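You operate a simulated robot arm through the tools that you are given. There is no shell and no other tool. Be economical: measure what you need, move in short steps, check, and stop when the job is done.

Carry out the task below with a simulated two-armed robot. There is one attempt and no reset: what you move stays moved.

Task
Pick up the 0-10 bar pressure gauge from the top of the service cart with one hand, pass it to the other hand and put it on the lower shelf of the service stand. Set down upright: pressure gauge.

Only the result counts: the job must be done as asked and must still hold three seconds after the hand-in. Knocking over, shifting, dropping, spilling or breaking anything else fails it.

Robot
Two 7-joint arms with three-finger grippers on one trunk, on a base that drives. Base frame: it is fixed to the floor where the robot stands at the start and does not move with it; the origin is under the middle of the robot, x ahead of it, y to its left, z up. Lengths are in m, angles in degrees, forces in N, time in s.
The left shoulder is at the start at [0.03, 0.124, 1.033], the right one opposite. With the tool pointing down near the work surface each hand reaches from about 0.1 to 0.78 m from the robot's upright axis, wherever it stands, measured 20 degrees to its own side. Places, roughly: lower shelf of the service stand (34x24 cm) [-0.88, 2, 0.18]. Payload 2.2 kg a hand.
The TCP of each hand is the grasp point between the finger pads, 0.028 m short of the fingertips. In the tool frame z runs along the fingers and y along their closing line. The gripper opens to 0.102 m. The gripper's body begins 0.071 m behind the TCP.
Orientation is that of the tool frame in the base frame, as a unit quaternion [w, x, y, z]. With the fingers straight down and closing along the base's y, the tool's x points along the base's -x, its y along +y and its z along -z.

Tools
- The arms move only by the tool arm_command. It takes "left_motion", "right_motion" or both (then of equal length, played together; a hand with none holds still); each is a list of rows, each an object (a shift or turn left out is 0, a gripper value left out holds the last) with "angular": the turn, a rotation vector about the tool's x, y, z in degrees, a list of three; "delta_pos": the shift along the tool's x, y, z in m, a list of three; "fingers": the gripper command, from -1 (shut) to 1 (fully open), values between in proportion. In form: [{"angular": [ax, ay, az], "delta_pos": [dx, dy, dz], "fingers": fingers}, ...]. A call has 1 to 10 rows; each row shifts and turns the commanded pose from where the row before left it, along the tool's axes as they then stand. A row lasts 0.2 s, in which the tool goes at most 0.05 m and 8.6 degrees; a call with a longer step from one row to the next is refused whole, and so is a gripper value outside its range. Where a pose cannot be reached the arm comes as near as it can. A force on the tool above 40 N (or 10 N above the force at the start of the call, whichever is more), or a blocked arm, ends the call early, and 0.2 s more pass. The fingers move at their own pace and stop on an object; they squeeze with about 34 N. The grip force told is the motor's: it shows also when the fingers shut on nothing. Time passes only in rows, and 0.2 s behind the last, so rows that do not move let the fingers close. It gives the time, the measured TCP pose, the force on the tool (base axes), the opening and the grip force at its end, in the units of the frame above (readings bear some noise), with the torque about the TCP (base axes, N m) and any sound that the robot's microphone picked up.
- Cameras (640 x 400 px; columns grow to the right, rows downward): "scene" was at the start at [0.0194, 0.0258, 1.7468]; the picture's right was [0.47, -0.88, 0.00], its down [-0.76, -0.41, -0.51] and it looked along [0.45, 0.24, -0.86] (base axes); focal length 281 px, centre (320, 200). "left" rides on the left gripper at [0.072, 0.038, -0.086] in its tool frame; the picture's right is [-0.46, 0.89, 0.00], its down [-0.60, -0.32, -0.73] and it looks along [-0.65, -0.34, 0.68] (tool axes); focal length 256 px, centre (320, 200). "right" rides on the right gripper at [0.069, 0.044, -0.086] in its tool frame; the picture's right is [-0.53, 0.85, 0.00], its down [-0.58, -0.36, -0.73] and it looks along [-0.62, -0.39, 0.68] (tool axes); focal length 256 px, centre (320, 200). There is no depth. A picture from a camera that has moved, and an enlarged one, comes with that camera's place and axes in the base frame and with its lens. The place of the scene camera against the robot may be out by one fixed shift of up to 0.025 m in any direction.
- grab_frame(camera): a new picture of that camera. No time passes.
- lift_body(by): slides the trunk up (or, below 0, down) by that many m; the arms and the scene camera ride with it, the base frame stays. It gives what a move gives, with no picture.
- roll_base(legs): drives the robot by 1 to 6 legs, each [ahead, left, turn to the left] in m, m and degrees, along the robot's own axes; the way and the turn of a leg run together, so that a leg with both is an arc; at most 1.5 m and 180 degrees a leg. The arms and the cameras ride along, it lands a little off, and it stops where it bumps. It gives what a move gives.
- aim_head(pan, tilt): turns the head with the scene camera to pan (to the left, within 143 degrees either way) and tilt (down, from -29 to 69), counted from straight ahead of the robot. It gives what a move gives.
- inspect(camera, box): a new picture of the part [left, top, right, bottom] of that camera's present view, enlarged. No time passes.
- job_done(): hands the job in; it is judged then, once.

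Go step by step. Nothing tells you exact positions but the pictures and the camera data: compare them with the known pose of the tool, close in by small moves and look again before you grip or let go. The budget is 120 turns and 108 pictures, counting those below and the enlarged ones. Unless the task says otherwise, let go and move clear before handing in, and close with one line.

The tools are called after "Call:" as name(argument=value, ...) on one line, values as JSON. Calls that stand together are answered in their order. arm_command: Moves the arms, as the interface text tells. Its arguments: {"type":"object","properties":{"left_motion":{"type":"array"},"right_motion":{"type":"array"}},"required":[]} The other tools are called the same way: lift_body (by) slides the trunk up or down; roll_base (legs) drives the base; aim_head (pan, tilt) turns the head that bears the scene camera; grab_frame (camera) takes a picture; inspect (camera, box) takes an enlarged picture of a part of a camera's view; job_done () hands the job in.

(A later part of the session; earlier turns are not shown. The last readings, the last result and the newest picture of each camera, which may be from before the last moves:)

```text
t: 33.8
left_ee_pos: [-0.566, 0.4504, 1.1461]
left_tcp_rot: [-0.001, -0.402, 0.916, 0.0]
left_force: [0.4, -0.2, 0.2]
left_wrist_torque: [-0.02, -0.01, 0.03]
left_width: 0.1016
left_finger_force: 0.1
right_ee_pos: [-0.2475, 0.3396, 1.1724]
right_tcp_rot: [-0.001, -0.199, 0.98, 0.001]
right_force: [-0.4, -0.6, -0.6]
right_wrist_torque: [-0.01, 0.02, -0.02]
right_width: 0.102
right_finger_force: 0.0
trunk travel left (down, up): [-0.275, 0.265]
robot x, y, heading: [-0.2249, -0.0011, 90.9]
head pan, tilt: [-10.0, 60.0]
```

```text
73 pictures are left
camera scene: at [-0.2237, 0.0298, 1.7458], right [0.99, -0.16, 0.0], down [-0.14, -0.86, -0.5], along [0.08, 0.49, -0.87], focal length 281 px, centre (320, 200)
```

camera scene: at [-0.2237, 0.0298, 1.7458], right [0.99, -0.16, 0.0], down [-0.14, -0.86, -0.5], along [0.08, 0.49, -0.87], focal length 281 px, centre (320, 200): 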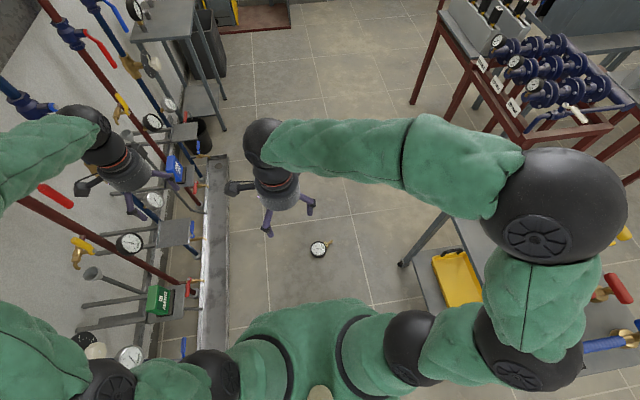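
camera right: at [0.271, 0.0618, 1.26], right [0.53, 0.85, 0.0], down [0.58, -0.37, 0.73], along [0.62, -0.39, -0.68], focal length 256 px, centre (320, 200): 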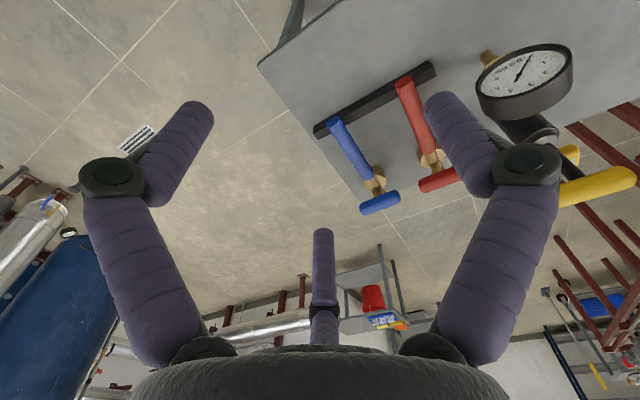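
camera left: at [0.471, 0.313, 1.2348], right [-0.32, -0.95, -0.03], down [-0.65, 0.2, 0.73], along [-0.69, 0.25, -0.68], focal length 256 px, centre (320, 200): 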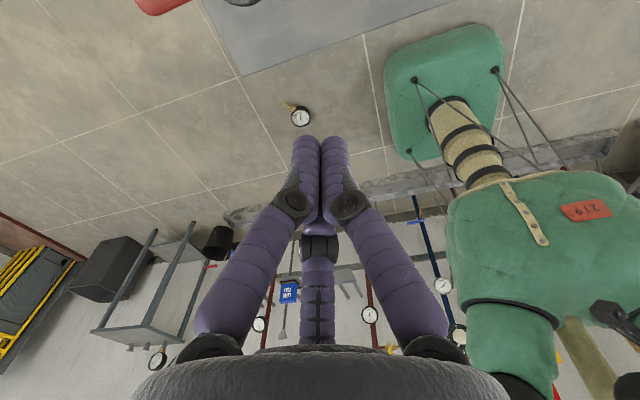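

The base is now facing +y. I'll move 0.2 m ahead, then extend both arms forward, so the elbows stay clear of the cart when the trunk goes down.

Call:
roll_base(legs=[[0.2, 0.05, 0]])

Call:
arm_command(left_motion=[{"delta_pos": [-0.035, -0.02, 0]}, {"delta_pos": [-0.035, -0.02, 0]}, {"delta_pos": [-0.035, -0.02, 0]}, {"delta_pos": [-0.035, -0.02, 0]}, {}], right_motion=[{"delta_pos": [-0.04, 0.0, 0]}, {"delta_pos": [-0.04, 0.0, 0]}, {"delta_pos": [-0.04, 0.0, 0]}, {"delta_pos": [-0.04, 0.0, 0]}, {"delta_pos": [-0.04, 0.0, 0]}])

Call:
grab_frame(camera="right")

Call:
grab_frame(camera="scene")

```text
t: 35.5
left_ee_pos: [-0.618, 0.6552, 1.145]
left_tcp_rot: [0.0, -0.399, 0.917, 0.0]
left_force: [-1.5, 0.8, 0.3]
left_wrist_torque: [-0.07, 0.0, 0.02]
left_width: 0.102
left_finger_force: 0.1
right_ee_pos: [-0.2985, 0.5439, 1.1723]
right_tcp_rot: [-0.001, -0.196, 0.981, -0.001]
right_force: [0.1, 0.5, -0.4]
right_wrist_torque: [-0.01, -0.03, 0.01]
right_width: 0.102
right_finger_force: 0.1
trunk travel left (down, up): [-0.275, 0.265]
robot x, y, heading: [-0.2793, 0.2029, 90.5]
head pan, tilt: [-10.0, 60.0]
```

```text
t: 36.7
left_ee_pos: [-0.4623, 0.7036, 1.1437]
left_tcp_rot: [0.0, -0.4, 0.916, 0.0]
left_force: [0.8, 0.7, 0.2]
left_wrist_torque: [0.0, 0.02, 0.01]
left_width: 0.1019
left_finger_force: 0.1
right_ee_pos: [-0.1181, 0.6216, 1.1719]
right_tcp_rot: [-0.001, -0.198, 0.98, 0.0]
right_force: [-0.4, -0.2, -0.3]
right_wrist_torque: [0.0, 0.03, -0.02]
right_width: 0.1019
right_finger_force: 0.0
trunk travel left (down, up): [-0.275, 0.265]
robot x, y, heading: [-0.2797, 0.1988, 90.8]
head pan, tilt: [-10.0, 60.0]
```

```text
72 pictures are left
camera right: at [-0.1984, 0.6348, 1.2598], right [0.17, 0.99, 0.0], down [0.67, -0.11, 0.73], along [0.72, -0.12, -0.68], focal length 256 px, centre (320, 200)
```

right: 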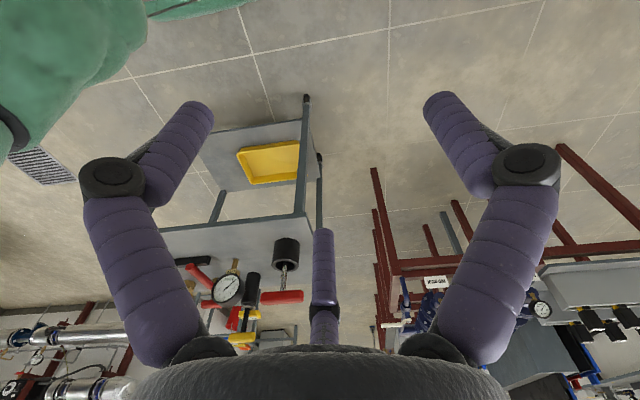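

```text
71 pictures are left
camera scene: at [-0.2759, 0.2326, 1.7458], right [0.99, -0.16, 0.0], down [-0.14, -0.85, -0.5], along [0.08, 0.49, -0.87], focal length 281 px, centre (320, 200)
```

scene: 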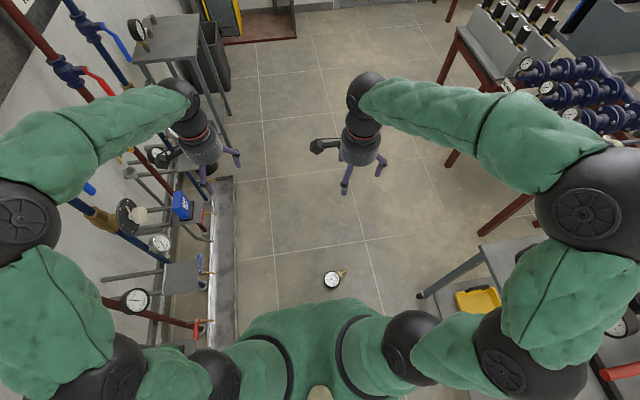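

The right elbow hangs over the cart corner here, so lowering would be risky. A better stance is facing +x with the left arm doing the pick, since its elbow is in free space. I'll raise the trunk, turn back to heading 0 and move to about (-0.42, 0.37).

Call:
lift_body(by=0.2)

Call:
roll_base(legs=[[0, 0, -90.8], [-0.14, 0, 0], [0, 0.12, 0]])

Call:
aim_head(pan=40, tilt=64)

Call:
grab_frame(camera="scene")

Call:
grab_frame(camera="left")

```text
t: 38.9
left_ee_pos: [-0.462, 0.7035, 1.3439]
left_tcp_rot: [0.0, -0.399, 0.917, 0.0]
left_force: [0.6, -0.3, 0.9]
left_wrist_torque: [0.0, -0.02, -0.01]
left_width: 0.1022
left_finger_force: 0.1
right_ee_pos: [-0.1178, 0.6229, 1.3712]
right_tcp_rot: [-0.001, -0.197, 0.98, 0.0]
right_force: [-0.5, -0.1, 0.0]
right_wrist_torque: [0.04, -0.02, -0.01]
right_width: 0.1018
right_finger_force: 0.0
trunk travel left (down, up): [-0.475, 0.065]
robot x, y, heading: [-0.2777, 0.202, 90.8]
head pan, tilt: [-10.0, 60.0]
```

```text
t: 44.8
left_ee_pos: [0.0802, 0.5148, 1.3427]
left_tcp_rot: [0.0, 0.356, 0.934, 0.0]
left_force: [0.4, 0.8, -0.5]
left_wrist_torque: [0.02, -0.02, -0.02]
left_width: 0.1018
left_finger_force: 0.1
right_ee_pos: [0.0053, 0.1687, 1.3721]
right_tcp_rot: [-0.001, 0.547, 0.837, 0.0]
right_force: [0.7, 0.2, 0.1]
right_wrist_torque: [-0.01, 0.02, 0.04]
right_width: 0.1022
right_finger_force: 0.0
trunk travel left (down, up): [-0.475, 0.065]
robot x, y, heading: [-0.4157, 0.3203, 1.5]
head pan, tilt: [-10.0, 60.0]
```

```text
t: 46.0
left_ee_pos: [0.0815, 0.5143, 1.3438]
left_tcp_rot: [0.0, 0.357, 0.934, -0.001]
left_force: [-0.4, -0.1, 0.5]
left_wrist_torque: [0.02, 0.01, 0.01]
left_width: 0.1018
left_finger_force: 0.0
right_ee_pos: [0.0042, 0.1695, 1.373]
right_tcp_rot: [0.0, 0.547, 0.837, 0.0]
right_force: [0.1, 0.0, 0.3]
right_wrist_torque: [-0.03, -0.02, 0.0]
right_width: 0.1021
right_finger_force: 0.1
trunk travel left (down, up): [-0.475, 0.065]
robot x, y, heading: [-0.419, 0.3217, 1.7]
head pan, tilt: [40.0, 64.0]
```

```text
70 pictures are left
camera scene: at [-0.4102, 0.3549, 1.9413], right [0.67, -0.75, 0.0], down [-0.67, -0.6, -0.44], along [0.33, 0.29, -0.9], focal length 281 px, centre (320, 200)
```

scene: 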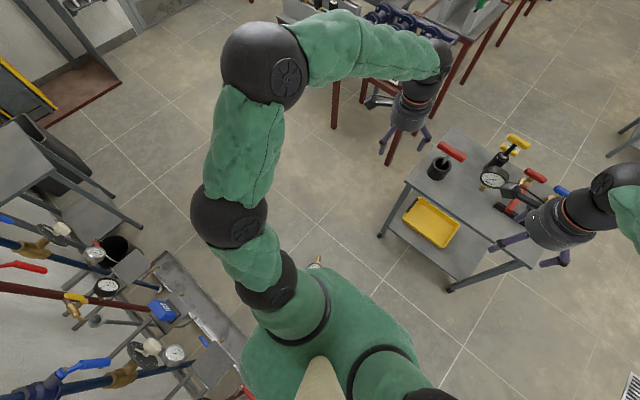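

```text
69 pictures are left
camera left: at [0.0537, 0.5917, 1.4293], right [0.94, 0.35, 0.0], down [0.24, -0.64, 0.73], along [0.26, -0.69, -0.68], focal length 256 px, centre (320, 200)
```

left: 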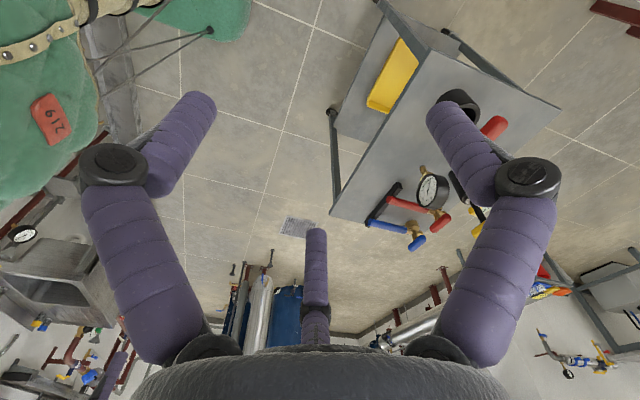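

The gauge's stem is still visible on the floor. I'll rotate the left hand so it closes across the stem and bring it over the gauge, then lower the trunk.

Call:
arm_command(left_motion=[{"angular": [0, 0, -8.0]}, {"angular": [0, 0, -8.0]}, {"angular": [0, 0, -8.0]}, {"angular": [0, 0, -8.0]}, {"angular": [0, 0, -8.0]}, {"angular": [0, 0, -8.0]}, {"angular": [0, 0, -8.0]}, {"angular": [0, 0, -8.0]}, {}])

Call:
arm_command(left_motion=[{"delta_pos": [0.008, 0.04, 0]}, {"delta_pos": [0.008, 0.04, 0]}, {"delta_pos": [0.008, 0.04, 0]}, {"delta_pos": [0.008, 0.04, 0]}, {"delta_pos": [0.008, 0.04, 0]}, {}])

Call:
grab_frame(camera="left")

Call:
grab_frame(camera="scene")

```text
t: 48.0
left_ee_pos: [0.0799, 0.5151, 1.3436]
left_tcp_rot: [0.0, -0.193, 0.981, 0.0]
left_force: [0.2, 0.5, -0.3]
left_wrist_torque: [-0.01, 0.02, 0.0]
left_width: 0.1019
left_finger_force: 0.1
right_ee_pos: [0.0052, 0.1676, 1.3731]
right_tcp_rot: [0.0, 0.547, 0.837, 0.001]
right_force: [-1.4, -0.5, 0.1]
right_wrist_torque: [0.01, 0.0, 0.01]
right_width: 0.102
right_finger_force: 0.1
trunk travel left (down, up): [-0.475, 0.065]
robot x, y, heading: [-0.4179, 0.3174, 1.9]
head pan, tilt: [40.0, 64.0]
```

```text
t: 49.4
left_ee_pos: [-0.0321, 0.6829, 1.3447]
left_tcp_rot: [-0.001, -0.193, 0.981, 0.001]
left_force: [-0.4, -0.4, 0.2]
left_wrist_torque: [-0.04, 0.0, -0.02]
left_width: 0.1019
left_finger_force: 0.1
right_ee_pos: [0.0057, 0.168, 1.3733]
right_tcp_rot: [-0.001, 0.547, 0.837, 0.001]
right_force: [-0.1, -0.3, 0.2]
right_wrist_torque: [0.01, -0.01, 0.01]
right_width: 0.1022
right_finger_force: 0.1
trunk travel left (down, up): [-0.475, 0.065]
robot x, y, heading: [-0.416, 0.319, 1.7]
head pan, tilt: [40.0, 64.0]
```

```text
68 pictures are left
camera left: at [-0.1119, 0.6903, 1.4305], right [0.1, 1.0, 0.0], down [0.68, -0.07, 0.73], along [0.73, -0.07, -0.68], focal length 256 px, centre (320, 200)
```

left: 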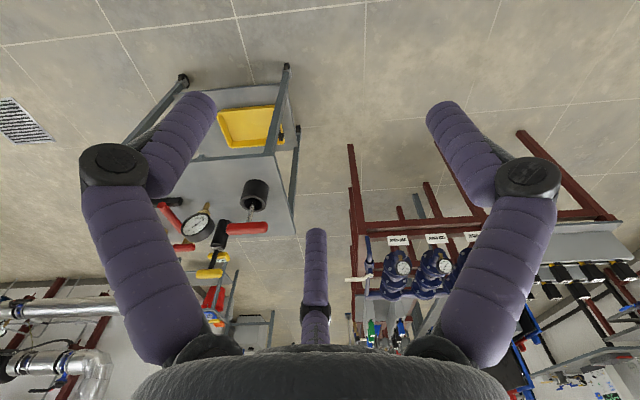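

```text
67 pictures are left
camera scene: at [-0.4098, 0.3539, 1.9414], right [0.67, -0.75, 0.0], down [-0.67, -0.6, -0.44], along [0.33, 0.29, -0.9], focal length 281 px, centre (320, 200)
```

scene: 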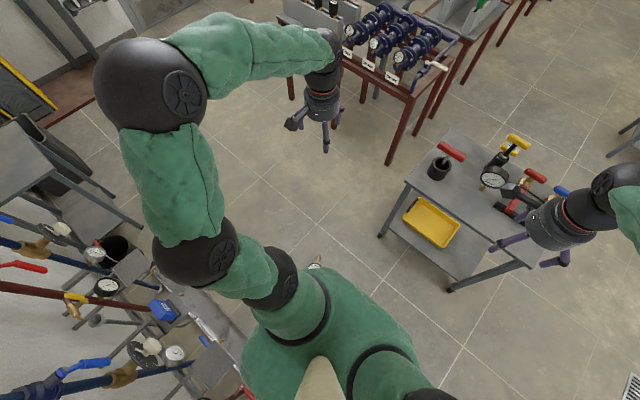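

Both arms are over free floor. I'll lower the trunk fully.

Call:
lift_body(by=-0.47)

Call:
arm_command(left_motion=[{"delta_pos": [0, 0, 0.05]}, {"delta_pos": [0, 0, 0.05]}, {"delta_pos": [0, 0, 0.05]}, {"delta_pos": [0, 0, 0.05]}, {"delta_pos": [0, 0, 0.05]}, {"delta_pos": [0, 0, 0.05]}, {"delta_pos": [0, 0, 0.05]}, {"delta_pos": [0, 0, 0.05]}, {"delta_pos": [0, 0, 0.05]}, {}])

Call:
grab_frame(camera="left")

Call:
grab_frame(camera="scene")

```text
refused: -0.47 is not a number from -0.4 to 0.4
```

```text
t: 51.5
left_ee_pos: [-0.033, 0.6862, 0.8944]
left_tcp_rot: [0.0, -0.192, 0.981, 0.0]
left_force: [0.6, -0.2, -0.7]
left_wrist_torque: [0.0, -0.05, -0.01]
left_width: 0.1021
left_finger_force: 0.0
right_ee_pos: [0.0039, 0.1677, 1.3734]
right_tcp_rot: [0.0, 0.547, 0.837, 0.001]
right_force: [0.3, 0.2, 1.0]
right_wrist_torque: [0.02, -0.01, 0.0]
right_width: 0.102
right_finger_force: 0.1
trunk travel left (down, up): [-0.475, 0.065]
robot x, y, heading: [-0.4148, 0.3204, 1.9]
head pan, tilt: [40.0, 64.0]
```

```text
66 pictures are left
camera left: at [-0.114, 0.6932, 0.9798], right [0.1, 1.0, 0.0], down [0.68, -0.07, 0.73], along [0.73, -0.07, -0.68], focal length 256 px, centre (320, 200)
```

left: 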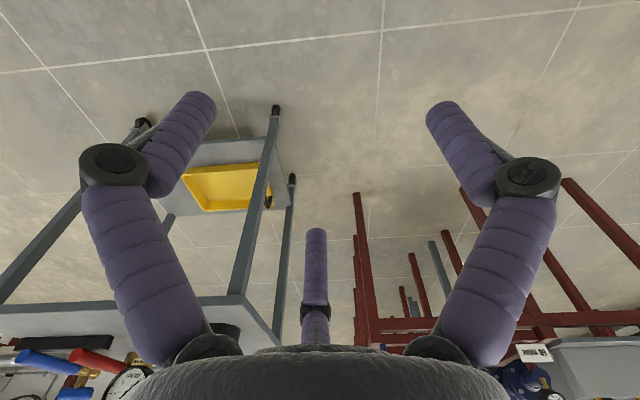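

```text
65 pictures are left
camera scene: at [-0.4116, 0.3538, 1.9414], right [0.67, -0.75, 0.0], down [-0.67, -0.6, -0.44], along [0.33, 0.29, -0.9], focal length 281 px, centre (320, 200)
```

scene: 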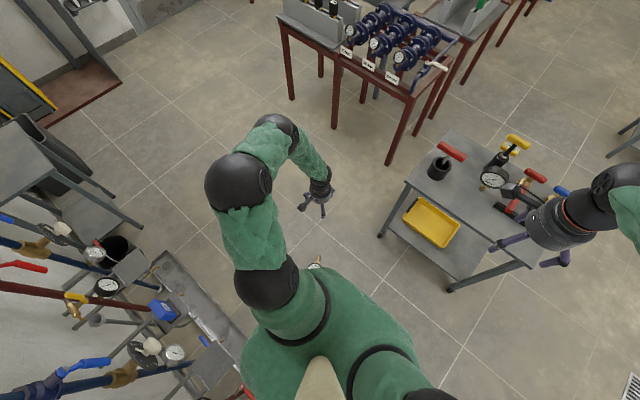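

Call:
lift_body(by=-0.4)

Call:
arm_command(left_motion=[{"delta_pos": [-0.02, 0.01, 0.05]}, {"delta_pos": [-0.02, 0.01, 0.05]}, {"delta_pos": [0, 0, 0.05]}, {"delta_pos": [0, 0, 0.05]}, {}])

Call:
grab_frame(camera="left")

Call:
grab_frame(camera="scene")

```text
t: 55.4
left_ee_pos: [-0.0322, 0.6855, 0.4945]
left_tcp_rot: [0.001, -0.193, 0.981, 0.001]
left_force: [-0.2, 0.5, 0.2]
left_wrist_torque: [-0.01, 0.01, 0.02]
left_width: 0.1021
left_finger_force: 0.0
right_ee_pos: [0.0044, 0.1684, 0.9737]
right_tcp_rot: [-0.001, 0.546, 0.838, 0.0]
right_force: [-0.6, 0.7, -0.3]
right_wrist_torque: [0.01, 0.02, 0.02]
right_width: 0.1022
right_finger_force: 0.1
trunk travel left (down, up): [-0.075, 0.465]
robot x, y, heading: [-0.4207, 0.3214, 2.0]
head pan, tilt: [40.0, 64.0]
```

```text
refused: row 1 steps farther than a row can; nothing moved
```

```text
64 pictures are left
camera left: at [-0.1134, 0.6936, 0.5802], right [0.1, 1.0, 0.0], down [0.68, -0.07, 0.73], along [0.73, -0.07, -0.68], focal length 256 px, centre (320, 200)
```

left: 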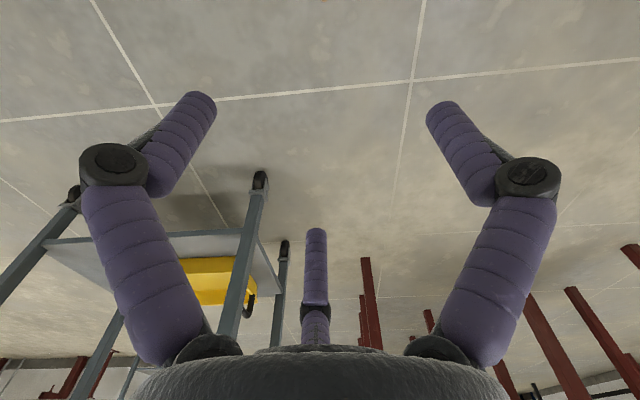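

```text
63 pictures are left
camera scene: at [-0.4108, 0.3544, 1.5415], right [0.67, -0.75, 0.0], down [-0.67, -0.6, -0.44], along [0.33, 0.29, -0.9], focal length 281 px, centre (320, 200)
```

scene: 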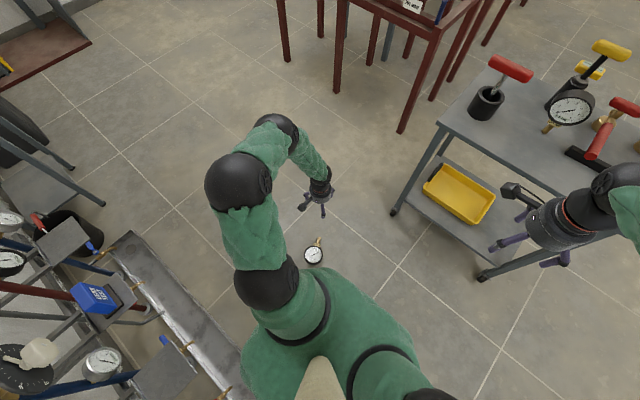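

Call:
inspect(camera="scene", box=[270, 165, 370, 275])

```text
3.64 times, centred on (320, 220) of scene
camera zoom: at [-0.4108, 0.3544, 1.5415], right [0.67, -0.75, 0.0], down [-0.67, -0.6, -0.44], along [0.33, 0.29, -0.9], focal length 1022 px, centre (320, 127)
```

zoom: 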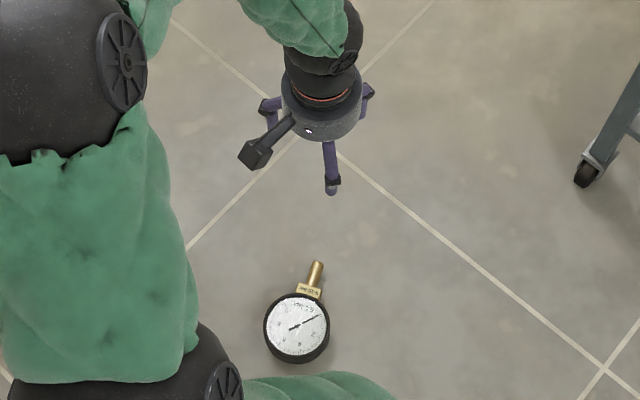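

I'll bring the left hand lower and a bit back toward the dial, so its own camera sees the gauge.

Call:
arm_command(left_motion=[{"delta_pos": [0.01, 0, 0.045]}, {"delta_pos": [0.01, 0, 0.045]}, {"delta_pos": [0.01, 0, 0.045]}, {"delta_pos": [0.01, 0, 0.045]}, {"delta_pos": [0.01, 0, 0.045]}, {"delta_pos": [0.01, 0, 0.045]}, {}])

Call:
grab_frame(camera="left")

```text
t: 57.0
left_ee_pos: [-0.0872, 0.6626, 0.2247]
left_tcp_rot: [0.001, -0.193, 0.981, 0.0]
left_force: [0.7, 0.5, 0.5]
left_wrist_torque: [-0.01, 0.0, 0.0]
left_width: 0.102
left_finger_force: 0.0
right_ee_pos: [0.0046, 0.1681, 0.9727]
right_tcp_rot: [-0.002, 0.547, 0.837, 0.0]
right_force: [0.5, -0.6, 0.0]
right_wrist_torque: [-0.04, 0.01, -0.03]
right_width: 0.1022
right_finger_force: 0.0
trunk travel left (down, up): [-0.075, 0.465]
robot x, y, heading: [-0.4155, 0.3202, 2.0]
head pan, tilt: [40.0, 64.0]
```

```text
61 pictures are left
camera left: at [-0.1677, 0.6713, 0.3103], right [0.1, 1.0, 0.0], down [0.68, -0.07, 0.73], along [0.73, -0.07, -0.68], focal length 256 px, centre (320, 200)
```

left: 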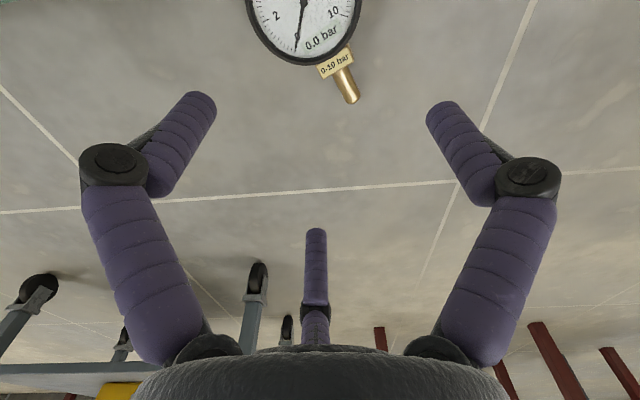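

The camera has it: stem end at (-0.024, 0.694), block/stem junction at (-0.062, 0.681), and an axis of 22° that matches my hand's yaw. I'll move over the stem and descend to 9 cm first.

Call:
arm_command(left_motion=[{"delta_pos": [-0.027, 0.001, 0]}, {"delta_pos": [-0.027, 0.001, 0]}, {"delta_pos": [0, 0, 0.045]}, {"delta_pos": [0, 0, 0.045]}, {"delta_pos": [0, 0, 0.035]}, {}])

Call:
grab_frame(camera="left")

```text
t: 58.4
left_ee_pos: [-0.0641, 0.6754, 0.1535]
left_tcp_rot: [0.0, -0.192, 0.981, -0.001]
left_force: [-0.4, -0.1, 0.5]
left_wrist_torque: [0.02, 0.04, 0.01]
left_width: 0.102
left_finger_force: 0.0
left hand out of reach, approached as far as the arm can: row 4, 5
right_ee_pos: [0.0048, 0.1684, 0.9732]
right_tcp_rot: [-0.001, 0.547, 0.837, 0.001]
right_force: [0.2, -0.8, 0.6]
right_wrist_torque: [0.01, 0.01, 0.03]
right_width: 0.1019
right_finger_force: 0.1
trunk travel left (down, up): [-0.075, 0.465]
robot x, y, heading: [-0.417, 0.3176, 1.8]
head pan, tilt: [40.0, 64.0]
```

```text
60 pictures are left
camera left: at [-0.144, 0.6827, 0.2388], right [0.1, 1.0, 0.0], down [0.68, -0.07, 0.73], along [0.73, -0.07, -0.68], focal length 256 px, centre (320, 200)
```

left: 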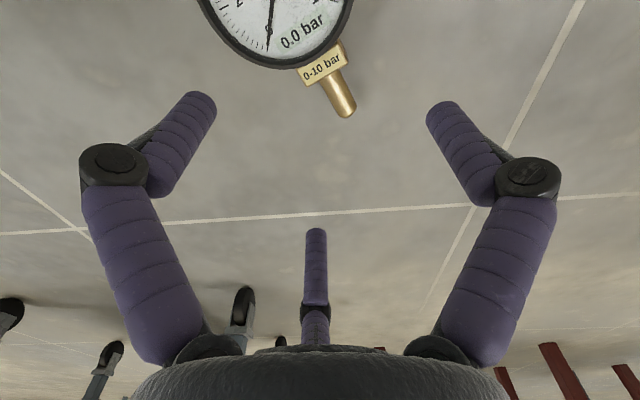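

It's just out of reach. I'll raise slightly, lower the trunk the remaining 7 cm, and step the base 5 cm closer in y.

Call:
arm_command(left_motion=[{"delta_pos": [0, 0, -0.05]}, {"delta_pos": [0, 0, -0.05]}, {}])

Call:
lift_body(by=-0.07)

Call:
roll_base(legs=[[0, 0.05, 0]])

Call:
grab_frame(camera="left")

```text
t: 59.2
left_ee_pos: [-0.0611, 0.6759, 0.2523]
left_tcp_rot: [0.001, -0.192, 0.981, 0.002]
left_force: [1.5, 1.9, 0.5]
left_wrist_torque: [-0.12, 0.09, -0.03]
left_width: 0.1024
left_finger_force: 0.1
right_ee_pos: [0.0042, 0.1683, 0.972]
right_tcp_rot: [0.0, 0.547, 0.837, 0.0]
right_force: [-0.1, 0.2, -0.2]
right_wrist_torque: [0.04, 0.02, -0.01]
right_width: 0.1021
right_finger_force: 0.0
trunk travel left (down, up): [-0.075, 0.465]
robot x, y, heading: [-0.4189, 0.3213, 1.5]
head pan, tilt: [40.0, 64.0]
```

```text
t: 60.3
left_ee_pos: [-0.0624, 0.6758, 0.1829]
left_tcp_rot: [0.001, -0.192, 0.981, 0.0]
left_force: [0.9, 0.2, 0.2]
left_wrist_torque: [0.03, 0.02, -0.01]
left_width: 0.1021
left_finger_force: 0.1
right_ee_pos: [0.0056, 0.1688, 0.9031]
right_tcp_rot: [0.0, 0.547, 0.837, 0.001]
right_force: [-0.1, 0.6, 0.2]
right_wrist_torque: [0.02, -0.05, -0.01]
right_width: 0.1019
right_finger_force: 0.0
trunk travel left (down, up): [-0.005, 0.535]
robot x, y, heading: [-0.4158, 0.3207, 1.7]
head pan, tilt: [40.0, 64.0]
```

```text
t: 61.2
left_ee_pos: [-0.0612, 0.7253, 0.1823]
left_tcp_rot: [0.0, -0.192, 0.981, 0.0]
left_force: [0.5, -0.6, 0.2]
left_wrist_torque: [0.0, 0.02, 0.0]
left_width: 0.1022
left_finger_force: 0.2
right_ee_pos: [0.0043, 0.2214, 0.9033]
right_tcp_rot: [-0.001, 0.546, 0.838, 0.001]
right_force: [0.4, -0.9, -0.1]
right_wrist_torque: [0.0, 0.0, 0.01]
right_width: 0.1019
right_finger_force: 0.0
trunk travel left (down, up): [-0.005, 0.535]
robot x, y, heading: [-0.415, 0.3705, 1.6]
head pan, tilt: [40.0, 64.0]
```

```text
59 pictures are left
camera left: at [-0.1422, 0.7339, 0.2676], right [0.1, 1.0, 0.0], down [0.68, -0.07, 0.73], along [0.73, -0.07, -0.68], focal length 256 px, centre (320, 200)
```

left: 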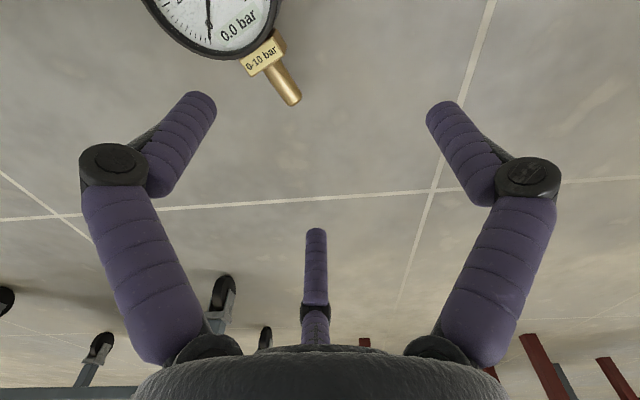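

The gauge hasn't moved, so I'll align over the stem and come down to 8 cm.

Call:
arm_command(left_motion=[{"delta_pos": [-0.007, -0.045, 0]}, {"delta_pos": [0, 0, 0.035]}, {"delta_pos": [0, 0, 0.035]}, {"delta_pos": [0, 0, 0.03]}, {}])

Call:
grab_frame(camera="left")

```text
t: 62.4
left_ee_pos: [-0.0403, 0.6825, 0.0917]
left_tcp_rot: [0.0, -0.192, 0.981, 0.0]
left_force: [-0.6, -0.7, 1.1]
left_wrist_torque: [-0.01, 0.0, 0.0]
left_width: 0.1017
left_finger_force: 0.1
left hand out of reach, approached as far as the arm can: row 4
right_ee_pos: [0.0049, 0.219, 0.9032]
right_tcp_rot: [-0.002, 0.547, 0.837, 0.001]
right_force: [-0.1, 0.2, 0.8]
right_wrist_torque: [0.01, 0.01, 0.0]
right_width: 0.102
right_finger_force: 0.0
trunk travel left (down, up): [-0.005, 0.535]
robot x, y, heading: [-0.4149, 0.3705, 1.8]
head pan, tilt: [40.0, 64.0]
```

```text
58 pictures are left
camera left: at [-0.1211, 0.6901, 0.177], right [0.1, 1.0, 0.0], down [0.68, -0.07, 0.73], along [0.73, -0.07, -0.68], focal length 256 px, centre (320, 200)
```

left: 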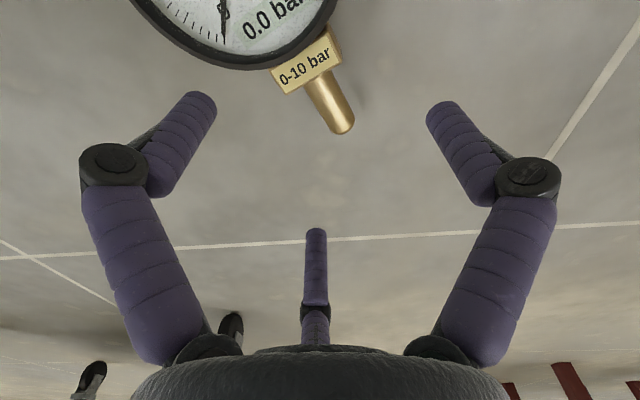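

It's still just short, so I'll lift the hand, shift the base slightly right and drive 0.15 m ahead. The dial stays clear to the left of the base.

Call:
arm_command(left_motion=[{"delta_pos": [0, 0, -0.05]}, {"delta_pos": [0, 0, -0.05]}, {"delta_pos": [0, 0, -0.05]}])

Call:
roll_base(legs=[[0, -0.035, -1.8], [0.14, 0, 0]])

Call:
grab_frame(camera="left")

Call:
grab_frame(camera="scene")

```text
t: 63.2
left_ee_pos: [-0.0444, 0.678, 0.2395]
left_tcp_rot: [-0.002, -0.192, 0.981, 0.0]
left_force: [-1.1, -1.6, -0.3]
left_wrist_torque: [0.11, -0.13, 0.03]
left_width: 0.1021
left_finger_force: 0.1
right_ee_pos: [0.0028, 0.2198, 0.9027]
right_tcp_rot: [-0.001, 0.547, 0.837, 0.001]
right_force: [0.6, -0.3, 0.7]
right_wrist_torque: [-0.01, 0.01, 0.0]
right_width: 0.1021
right_finger_force: 0.1
trunk travel left (down, up): [-0.005, 0.535]
robot x, y, heading: [-0.4185, 0.3735, 1.8]
head pan, tilt: [40.0, 64.0]
```

```text
t: 65.0
left_ee_pos: [0.1068, 0.6341, 0.2395]
left_tcp_rot: [0.0, -0.177, 0.984, 0.0]
left_force: [-0.3, 0.5, 0.4]
left_wrist_torque: [0.0, 0.01, 0.01]
left_width: 0.102
left_finger_force: 0.1
right_ee_pos: [0.1402, 0.1734, 0.9032]
right_tcp_rot: [-0.001, 0.56, 0.829, 0.001]
right_force: [0.7, 0.5, 0.1]
right_wrist_torque: [-0.02, 0.0, 0.02]
right_width: 0.1024
right_finger_force: 0.0
trunk travel left (down, up): [-0.005, 0.535]
robot x, y, heading: [-0.282, 0.3409, -0.1]
head pan, tilt: [40.0, 64.0]
```

```text
57 pictures are left
camera left: at [0.0271, 0.6446, 0.325], right [0.13, 0.99, 0.0], down [0.68, -0.09, 0.73], along [0.72, -0.09, -0.68], focal length 256 px, centre (320, 200)
```

left: 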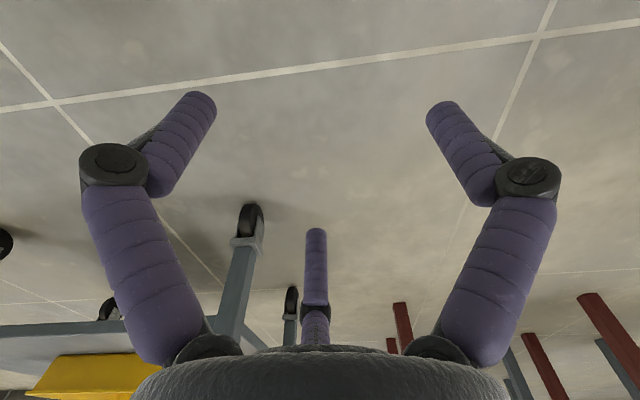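

```text
56 pictures are left
camera scene: at [-0.2698, 0.3709, 1.4713], right [0.64, -0.77, 0.0], down [-0.69, -0.58, -0.44], along [0.34, 0.28, -0.9], focal length 281 px, centre (320, 200)
```

scene: 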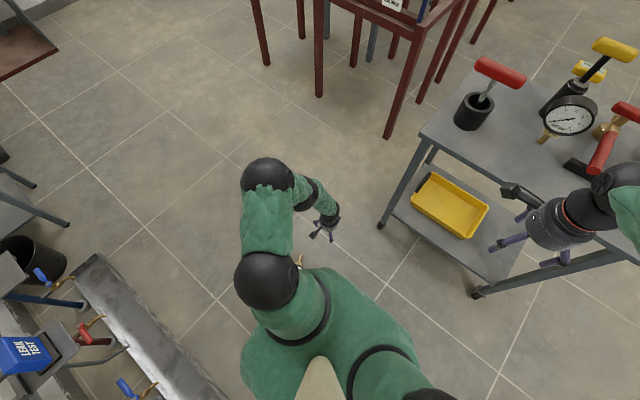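

Call:
arm_command(left_motion=[{"delta_pos": [0.035, 0.025, 0], "angular": [0, 0, -1.9]}, {"delta_pos": [0.035, 0.025, 0]}, {"delta_pos": [0.035, 0.025, 0]}, {"delta_pos": [0.035, 0.025, 0]}, {"delta_pos": [0, 0, 0.04]}, {}])

Call:
grab_frame(camera="left")

```text
t: 66.4
left_ee_pos: [-0.0632, 0.6732, 0.2]
left_tcp_rot: [0.0, -0.193, 0.981, 0.0]
left_force: [-0.6, 0.1, -0.4]
left_wrist_torque: [0.01, -0.01, -0.02]
left_width: 0.1021
left_finger_force: 0.1
right_ee_pos: [0.1392, 0.1719, 0.9043]
right_tcp_rot: [-0.001, 0.56, 0.829, 0.001]
right_force: [-0.8, 0.4, 0.4]
right_wrist_torque: [0.01, -0.01, -0.01]
right_width: 0.1021
right_finger_force: 0.2
trunk travel left (down, up): [-0.005, 0.535]
robot x, y, heading: [-0.2793, 0.3409, -0.1]
head pan, tilt: [40.0, 64.0]
```

```text
55 pictures are left
camera left: at [-0.1427, 0.6818, 0.2858], right [0.09, 1.0, 0.0], down [0.68, -0.06, 0.73], along [0.73, -0.07, -0.68], focal length 256 px, centre (320, 200)
```

left: 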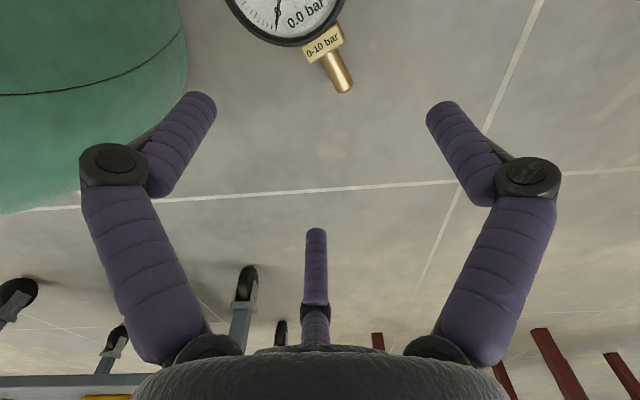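

Call:
arm_command(left_motion=[{"delta_pos": [-0.028, 0.0025, 0]}, {"delta_pos": [0, 0, 0.04]}, {"delta_pos": [0, 0, 0.04]}, {"delta_pos": [0, 0, 0.04]}, {}])

Call:
grab_frame(camera="left")

```text
t: 67.6
left_ee_pos: [-0.0324, 0.6853, 0.0826]
left_tcp_rot: [-0.001, -0.193, 0.981, 0.0]
left_force: [0.1, 0.4, 0.0]
left_wrist_torque: [-0.02, 0.01, 0.01]
left_width: 0.102
left_finger_force: 0.1
right_ee_pos: [0.1385, 0.1722, 0.9025]
right_tcp_rot: [0.0, 0.56, 0.828, 0.0]
right_force: [-0.1, -0.3, 0.1]
right_wrist_torque: [-0.02, 0.0, -0.02]
right_width: 0.1021
right_finger_force: 0.2
trunk travel left (down, up): [-0.005, 0.535]
robot x, y, heading: [-0.2774, 0.3393, -0.3]
head pan, tilt: [40.0, 64.0]
```

```text
54 pictures are left
camera left: at [-0.1136, 0.6936, 0.167], right [0.09, 1.0, 0.0], down [0.68, -0.06, 0.73], along [0.73, -0.07, -0.68], focal length 256 px, centre (320, 200)
```

left: 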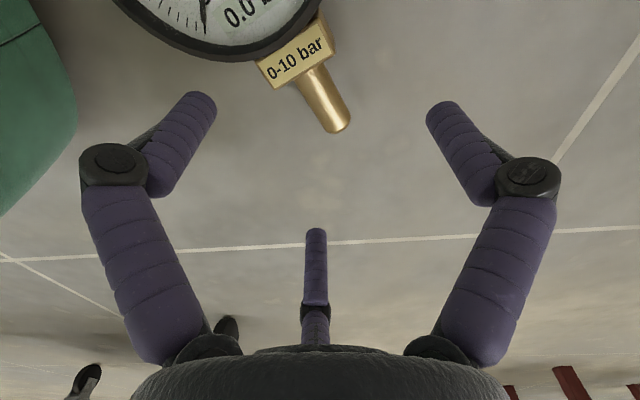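

It's reachable now. Since the block is wide and the stem short, a better grasp is to put the stem along the tool's y: two fingers pinch the stem's sides and the third backs its end. I'll lift a little and turn 90°.

Call:
arm_command(left_motion=[{"delta_pos": [0, 0, -0.04], "fingers": 0.18}, {"angular": [0, 0, 8.5]}, {"angular": [0, 0, 8.5]}, {"angular": [0, 0, 8.5]}, {"angular": [0, 0, 8.5]}, {"angular": [0, 0, 8.5]}, {"angular": [0, 0, 8.5]}, {"angular": [0, 0, 8.5]}, {"angular": [0, 0, 8.5]}, {"angular": [0, 0, 8.5]}])

Call:
arm_command(left_motion=[{"angular": [0, 0, 8.5]}, {"angular": [0, 0, 5.0]}, {}])

Call:
grab_frame(camera="left")

```text
t: 69.8
left_ee_pos: [-0.0354, 0.6885, 0.1202]
left_tcp_rot: [0.0, 0.457, 0.89, 0.0]
left_force: [-1.1, 0.2, 0.2]
left_wrist_torque: [-0.03, 0.0, 0.01]
left_width: 0.0606
left_finger_force: 0.0
right_ee_pos: [0.1394, 0.1718, 0.9019]
right_tcp_rot: [-0.001, 0.558, 0.83, 0.0]
right_force: [0.7, 0.3, 0.4]
right_wrist_torque: [-0.02, 0.04, 0.0]
right_width: 0.1021
right_finger_force: 0.0
trunk travel left (down, up): [-0.005, 0.535]
robot x, y, heading: [-0.2784, 0.3385, -0.4]
head pan, tilt: [40.0, 64.0]
```

```text
t: 70.6
left_ee_pos: [-0.0352, 0.6877, 0.1192]
left_tcp_rot: [0.0, 0.558, 0.83, 0.0]
left_force: [0.2, -0.5, 0.3]
left_wrist_torque: [0.04, -0.04, -0.01]
left_width: 0.0602
left_finger_force: 0.0
right_ee_pos: [0.1385, 0.1718, 0.9024]
right_tcp_rot: [-0.001, 0.559, 0.829, 0.0]
right_force: [0.0, 0.9, 0.0]
right_wrist_torque: [0.01, 0.0, 0.03]
right_width: 0.102
right_finger_force: 0.1
trunk travel left (down, up): [-0.005, 0.535]
robot x, y, heading: [-0.2774, 0.3387, -0.1]
head pan, tilt: [40.0, 64.0]
```

```text
53 pictures are left
camera left: at [-0.0262, 0.7697, 0.2051], right [1.0, -0.1, 0.0], down [-0.06, -0.68, 0.73], along [-0.07, -0.73, -0.68], focal length 256 px, centre (320, 200)
```

left: 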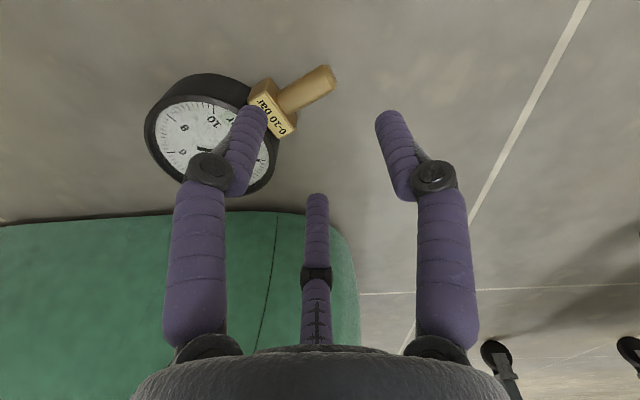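

The stem is lined up between the two fingers. A small correction, then descend and check before closing.

Call:
arm_command(left_motion=[{"delta_pos": [0.005, 0.003, 0]}, {"delta_pos": [0, 0, 0.03]}, {"delta_pos": [0, 0, 0.03]}, {"delta_pos": [0, 0, 0.022]}, {}])

Call:
grab_frame(camera="left")

```text
t: 71.8
left_ee_pos: [-0.0302, 0.692, 0.0436]
left_tcp_rot: [-0.001, 0.557, 0.83, 0.0]
left_force: [0.2, 0.3, 0.2]
left_wrist_torque: [0.0, 0.01, 0.04]
left_width: 0.0603
left_finger_force: 0.1
left hand out of reach, approached as far as the arm can: row 4
right_ee_pos: [0.1393, 0.1723, 0.9029]
right_tcp_rot: [-0.001, 0.56, 0.829, 0.001]
right_force: [-0.6, -0.6, -0.5]
right_wrist_torque: [0.03, -0.02, 0.03]
right_width: 0.102
right_finger_force: 0.1
trunk travel left (down, up): [-0.005, 0.535]
robot x, y, heading: [-0.2761, 0.3393, -0.2]
head pan, tilt: [40.0, 64.0]
```

```text
52 pictures are left
camera left: at [-0.0217, 0.7731, 0.1296], right [1.0, -0.09, 0.0], down [-0.06, -0.68, 0.73], along [-0.07, -0.73, -0.68], focal length 256 px, centre (320, 200)
```

left: 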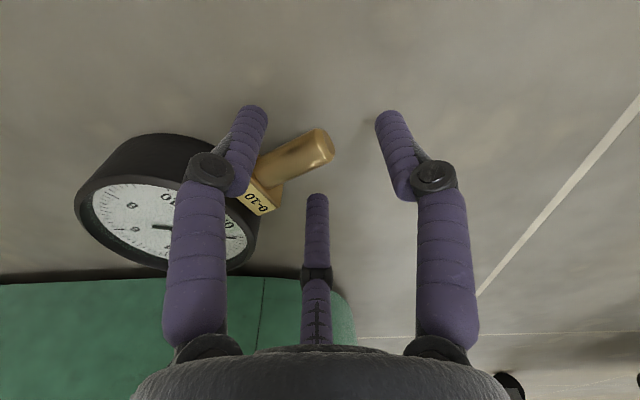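

It's 8 mm short in height, so I'll lift, use the last trunk travel, and drive 8 cm ahead so the arm can go lower.

Call:
arm_command(left_motion=[{"delta_pos": [0, 0, -0.05]}, {"delta_pos": [0, 0, -0.03]}])

Call:
lift_body(by=-0.004)

Call:
roll_base(legs=[[0.09, 0, 0]])

Call:
arm_command(left_motion=[{"delta_pos": [0.017, -0.042, 0]}, {"delta_pos": [0.017, -0.042, 0]}, {}])

Call:
grab_frame(camera="left")

```text
t: 72.4
left_ee_pos: [-0.0287, 0.6904, 0.1224]
left_tcp_rot: [0.0, 0.557, 0.83, 0.001]
left_force: [-0.3, -0.3, 0.2]
left_wrist_torque: [0.09, -0.05, -0.01]
left_width: 0.0603
left_finger_force: 0.2
right_ee_pos: [0.14, 0.1713, 0.9033]
right_tcp_rot: [-0.001, 0.56, 0.828, 0.002]
right_force: [0.3, 0.1, 0.7]
right_wrist_torque: [0.01, 0.05, 0.04]
right_width: 0.1017
right_finger_force: 0.1
trunk travel left (down, up): [-0.005, 0.535]
robot x, y, heading: [-0.2755, 0.3366, -0.1]
head pan, tilt: [40.0, 64.0]
```

```text
t: 72.9
left_ee_pos: [-0.0289, 0.6895, 0.1183]
left_tcp_rot: [0.0, 0.557, 0.831, -0.001]
left_force: [0.6, -0.5, 1.2]
left_wrist_torque: [0.01, -0.01, -0.01]
left_width: 0.06
left_finger_force: 0.1
right_ee_pos: [0.139, 0.1734, 0.8994]
right_tcp_rot: [-0.001, 0.559, 0.829, 0.001]
right_force: [0.3, -0.4, 0.1]
right_wrist_torque: [-0.02, 0.01, -0.01]
right_width: 0.1019
right_finger_force: 0.1
trunk travel left (down, up): [-0.001, 0.539]
robot x, y, heading: [-0.276, 0.3386, -0.0]
head pan, tilt: [40.0, 64.0]
```

```text
t: 74.0
left_ee_pos: [0.0636, 0.6879, 0.1182]
left_tcp_rot: [0.0, 0.558, 0.83, 0.0]
left_force: [-0.3, -0.3, 0.3]
left_wrist_torque: [0.0, -0.01, 0.01]
left_width: 0.0604
left_finger_force: 0.0
right_ee_pos: [0.2303, 0.1729, 0.8992]
right_tcp_rot: [0.0, 0.56, 0.829, 0.001]
right_force: [0.1, -1.0, 0.3]
right_wrist_torque: [0.0, 0.0, 0.05]
right_width: 0.102
right_finger_force: 0.2
trunk travel left (down, up): [-0.001, 0.539]
robot x, y, heading: [-0.1817, 0.3383, -0.6]
head pan, tilt: [40.0, 64.0]
```

```text
t: 74.8
left_ee_pos: [-0.0266, 0.6884, 0.1143]
left_tcp_rot: [0.0, 0.558, 0.83, 0.0]
left_force: [0.7, -0.8, -0.6]
left_wrist_torque: [0.01, 0.0, -0.03]
left_width: 0.06
left_finger_force: 0.1
right_ee_pos: [0.2306, 0.1706, 0.8991]
right_tcp_rot: [-0.001, 0.561, 0.828, 0.0]
right_force: [-0.5, -0.1, 0.3]
right_wrist_torque: [-0.06, -0.01, 0.06]
right_width: 0.1021
right_finger_force: 0.1
trunk travel left (down, up): [-0.001, 0.539]
robot x, y, heading: [-0.1836, 0.3366, -0.3]
head pan, tilt: [40.0, 64.0]
```

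```text
51 pictures are left
camera left: at [-0.0175, 0.77, 0.1995], right [1.0, -0.1, 0.0], down [-0.07, -0.68, 0.73], along [-0.07, -0.73, -0.68], focal length 256 px, centre (320, 200)
```

left: 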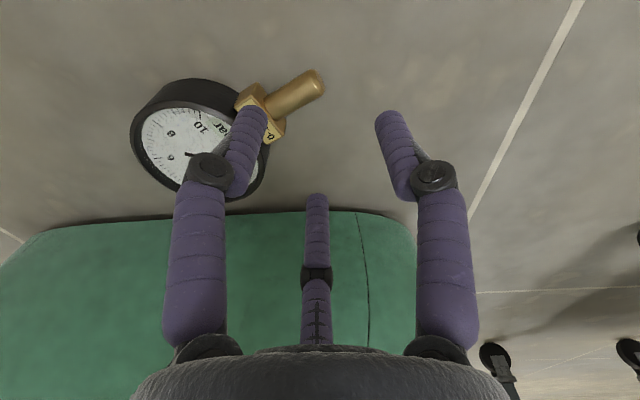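

Call:
arm_command(left_motion=[{"delta_pos": [0.008, -0.004, 0]}, {"delta_pos": [0, 0, 0.03]}, {"delta_pos": [0, 0, 0.03]}, {"delta_pos": [0, 0, 0.02]}, {}])

Call:
grab_frame(camera="left")

```text
t: 76.0
left_ee_pos: [-0.0328, 0.6958, 0.0363]
left_tcp_rot: [0.0, 0.559, 0.829, 0.0]
left_force: [-0.7, -0.1, 0.5]
left_wrist_torque: [-0.02, 0.02, 0.0]
left_width: 0.0603
left_finger_force: 0.2
right_ee_pos: [0.2307, 0.1709, 0.8979]
right_tcp_rot: [-0.001, 0.561, 0.828, 0.001]
right_force: [0.3, 0.6, 0.2]
right_wrist_torque: [0.01, 0.03, 0.03]
right_width: 0.1019
right_finger_force: 0.1
trunk travel left (down, up): [-0.001, 0.539]
robot x, y, heading: [-0.1863, 0.3352, -0.2]
head pan, tilt: [40.0, 64.0]
```

```text
50 pictures are left
camera left: at [-0.023, 0.7764, 0.1218], right [1.0, -0.1, 0.0], down [-0.07, -0.68, 0.73], along [-0.07, -0.73, -0.68], focal length 256 px, centre (320, 200)
```

left: 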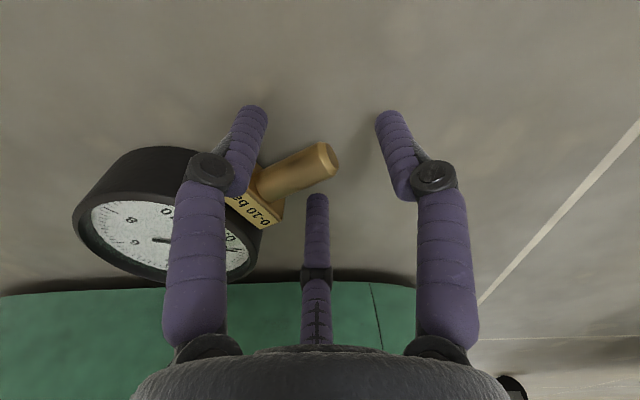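

The stem sits between the two fingers, so I'll close.

Call:
arm_command(left_motion=[{"delta_pos": [0, 0, 0.003], "fingers": -0.4}, {"fingers": -1}, {}, {}])

Call:
grab_frame(camera="left")

```text
t: 77.0
left_ee_pos: [-0.0317, 0.695, 0.0332]
left_tcp_rot: [0.0, 0.559, 0.829, 0.0]
left_force: [-1.2, -1.4, -0.3]
left_wrist_torque: [0.03, -0.03, 0.07]
left_width: 0.0227
left_finger_force: 34.3
right_ee_pos: [0.2314, 0.1719, 0.8987]
right_tcp_rot: [-0.001, 0.561, 0.828, 0.0]
right_force: [-1.1, -0.4, -0.3]
right_wrist_torque: [0.01, -0.01, -0.02]
right_width: 0.102
right_finger_force: 0.0
trunk travel left (down, up): [-0.001, 0.539]
robot x, y, heading: [-0.187, 0.3369, -0.5]
head pan, tilt: [40.0, 64.0]
```

```text
49 pictures are left
camera left: at [-0.0233, 0.7759, 0.1191], right [1.0, -0.1, 0.0], down [-0.07, -0.68, 0.73], along [-0.07, -0.73, -0.68], focal length 256 px, centre (320, 200)
```

left: 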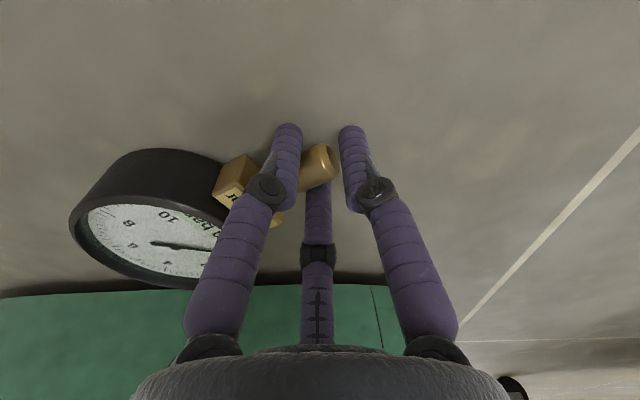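

It's gripped, so here's a gentle test lift of 4 cm.

Call:
arm_command(left_motion=[{"delta_pos": [0, 0, -0.01]}, {"delta_pos": [0, 0, -0.015]}, {"delta_pos": [0, 0, -0.02]}, {}])

Call:
grab_frame(camera="left")

```text
t: 78.0
left_ee_pos: [-0.0308, 0.6954, 0.0818]
left_tcp_rot: [0.001, 0.559, 0.829, 0.0]
left_force: [-0.8, 0.1, -4.7]
left_wrist_torque: [0.13, -0.34, -0.01]
left_width: 0.0225
left_finger_force: 33.4
right_ee_pos: [0.231, 0.1711, 0.8992]
right_tcp_rot: [-0.001, 0.56, 0.828, -0.001]
right_force: [0.1, 0.6, -0.5]
right_wrist_torque: [0.01, 0.0, 0.02]
right_width: 0.1022
right_finger_force: 0.0
trunk travel left (down, up): [-0.001, 0.539]
robot x, y, heading: [-0.1882, 0.3402, -0.4]
head pan, tilt: [40.0, 64.0]
```

```text
48 pictures are left
camera left: at [-0.0211, 0.7762, 0.1666], right [1.0, -0.1, 0.0], down [-0.07, -0.68, 0.73], along [-0.07, -0.73, -0.68], focal length 256 px, centre (320, 200)
```

left: 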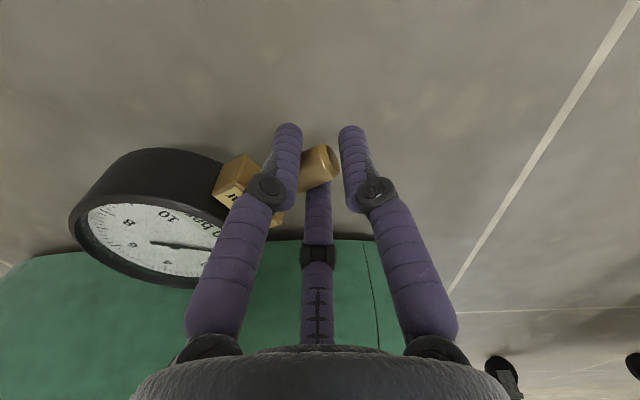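

The grip carries it with no sag. I'll lift gently away from the floor.

Call:
arm_command(left_motion=[{"delta_pos": [0, 0, -0.015]}, {"delta_pos": [0, 0, -0.02]}, {"delta_pos": [0, 0, -0.025]}, {"delta_pos": [0, 0, -0.03]}, {"delta_pos": [0, 0, -0.03]}, {"delta_pos": [0, 0, -0.03]}, {"delta_pos": [0, 0, -0.03]}, {"delta_pos": [0, 0, -0.02]}, {"delta_pos": [0, 0, -0.01]}, {}])

Call:
arm_command(left_motion=[{"angular": [2, 0, 0]}, {"angular": [4, 0, 0]}, {"angular": [5, 0, 0]}, {"angular": [5, 0, 0]}, {"angular": [5, 0, 0]}, {"angular": [5, 0, 0]}, {"angular": [4, 0, 0]}, {}])

Call:
grab_frame(camera="left")

Call:
grab_frame(camera="scene")

```text
t: 80.2
left_ee_pos: [-0.0331, 0.6951, 0.2892]
left_tcp_rot: [0.001, 0.558, 0.83, 0.0]
left_force: [-0.4, 0.2, -4.3]
left_wrist_torque: [0.15, -0.34, -0.04]
left_width: 0.022
left_finger_force: 34.1
right_ee_pos: [0.2318, 0.1707, 0.8983]
right_tcp_rot: [-0.001, 0.561, 0.828, 0.0]
right_force: [-0.4, -0.4, 0.5]
right_wrist_torque: [0.01, 0.02, 0.02]
right_width: 0.1019
right_finger_force: 0.0
trunk travel left (down, up): [-0.001, 0.539]
robot x, y, heading: [-0.1836, 0.3387, -0.5]
head pan, tilt: [40.0, 64.0]
```

```text
t: 82.0
left_ee_pos: [-0.034, 0.6935, 0.2903]
left_tcp_rot: [-0.145, 0.54, 0.801, -0.216]
left_force: [-0.7, 0.1, -5.4]
left_wrist_torque: [0.16, -0.34, 0.0]
left_width: 0.022
left_finger_force: 34.4
right_ee_pos: [0.2317, 0.1707, 0.8993]
right_tcp_rot: [-0.001, 0.561, 0.828, 0.0]
right_force: [-0.1, -0.7, 0.1]
right_wrist_torque: [0.04, -0.03, -0.01]
right_width: 0.1021
right_finger_force: 0.1
trunk travel left (down, up): [-0.001, 0.539]
robot x, y, heading: [-0.1848, 0.3348, -0.3]
head pan, tilt: [40.0, 64.0]
```

```text
47 pictures are left
camera left: at [0.0112, 0.7897, 0.3442], right [0.88, -0.14, -0.44], down [0.31, -0.52, 0.79], along [-0.35, -0.84, -0.42], focal length 256 px, centre (320, 200)
```

left: 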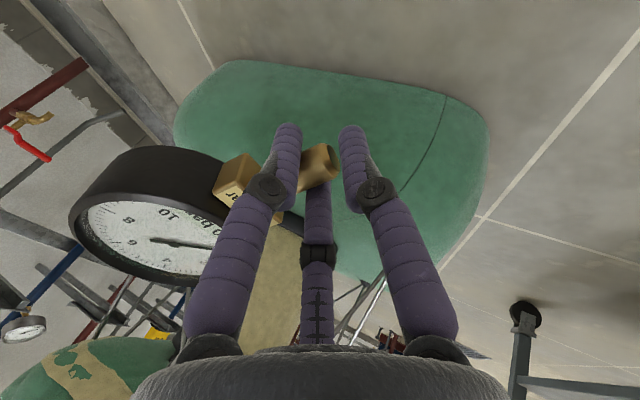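

```text
46 pictures are left
camera scene: at [-0.1771, 0.3708, 1.4674], right [0.64, -0.77, 0.0], down [-0.69, -0.57, -0.44], along [0.34, 0.28, -0.9], focal length 281 px, centre (320, 200)
```

scene: 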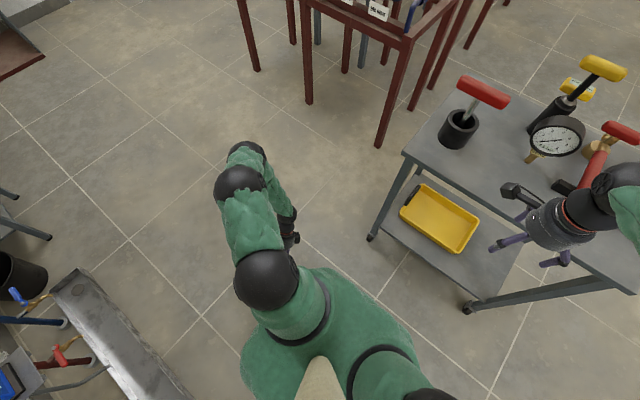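

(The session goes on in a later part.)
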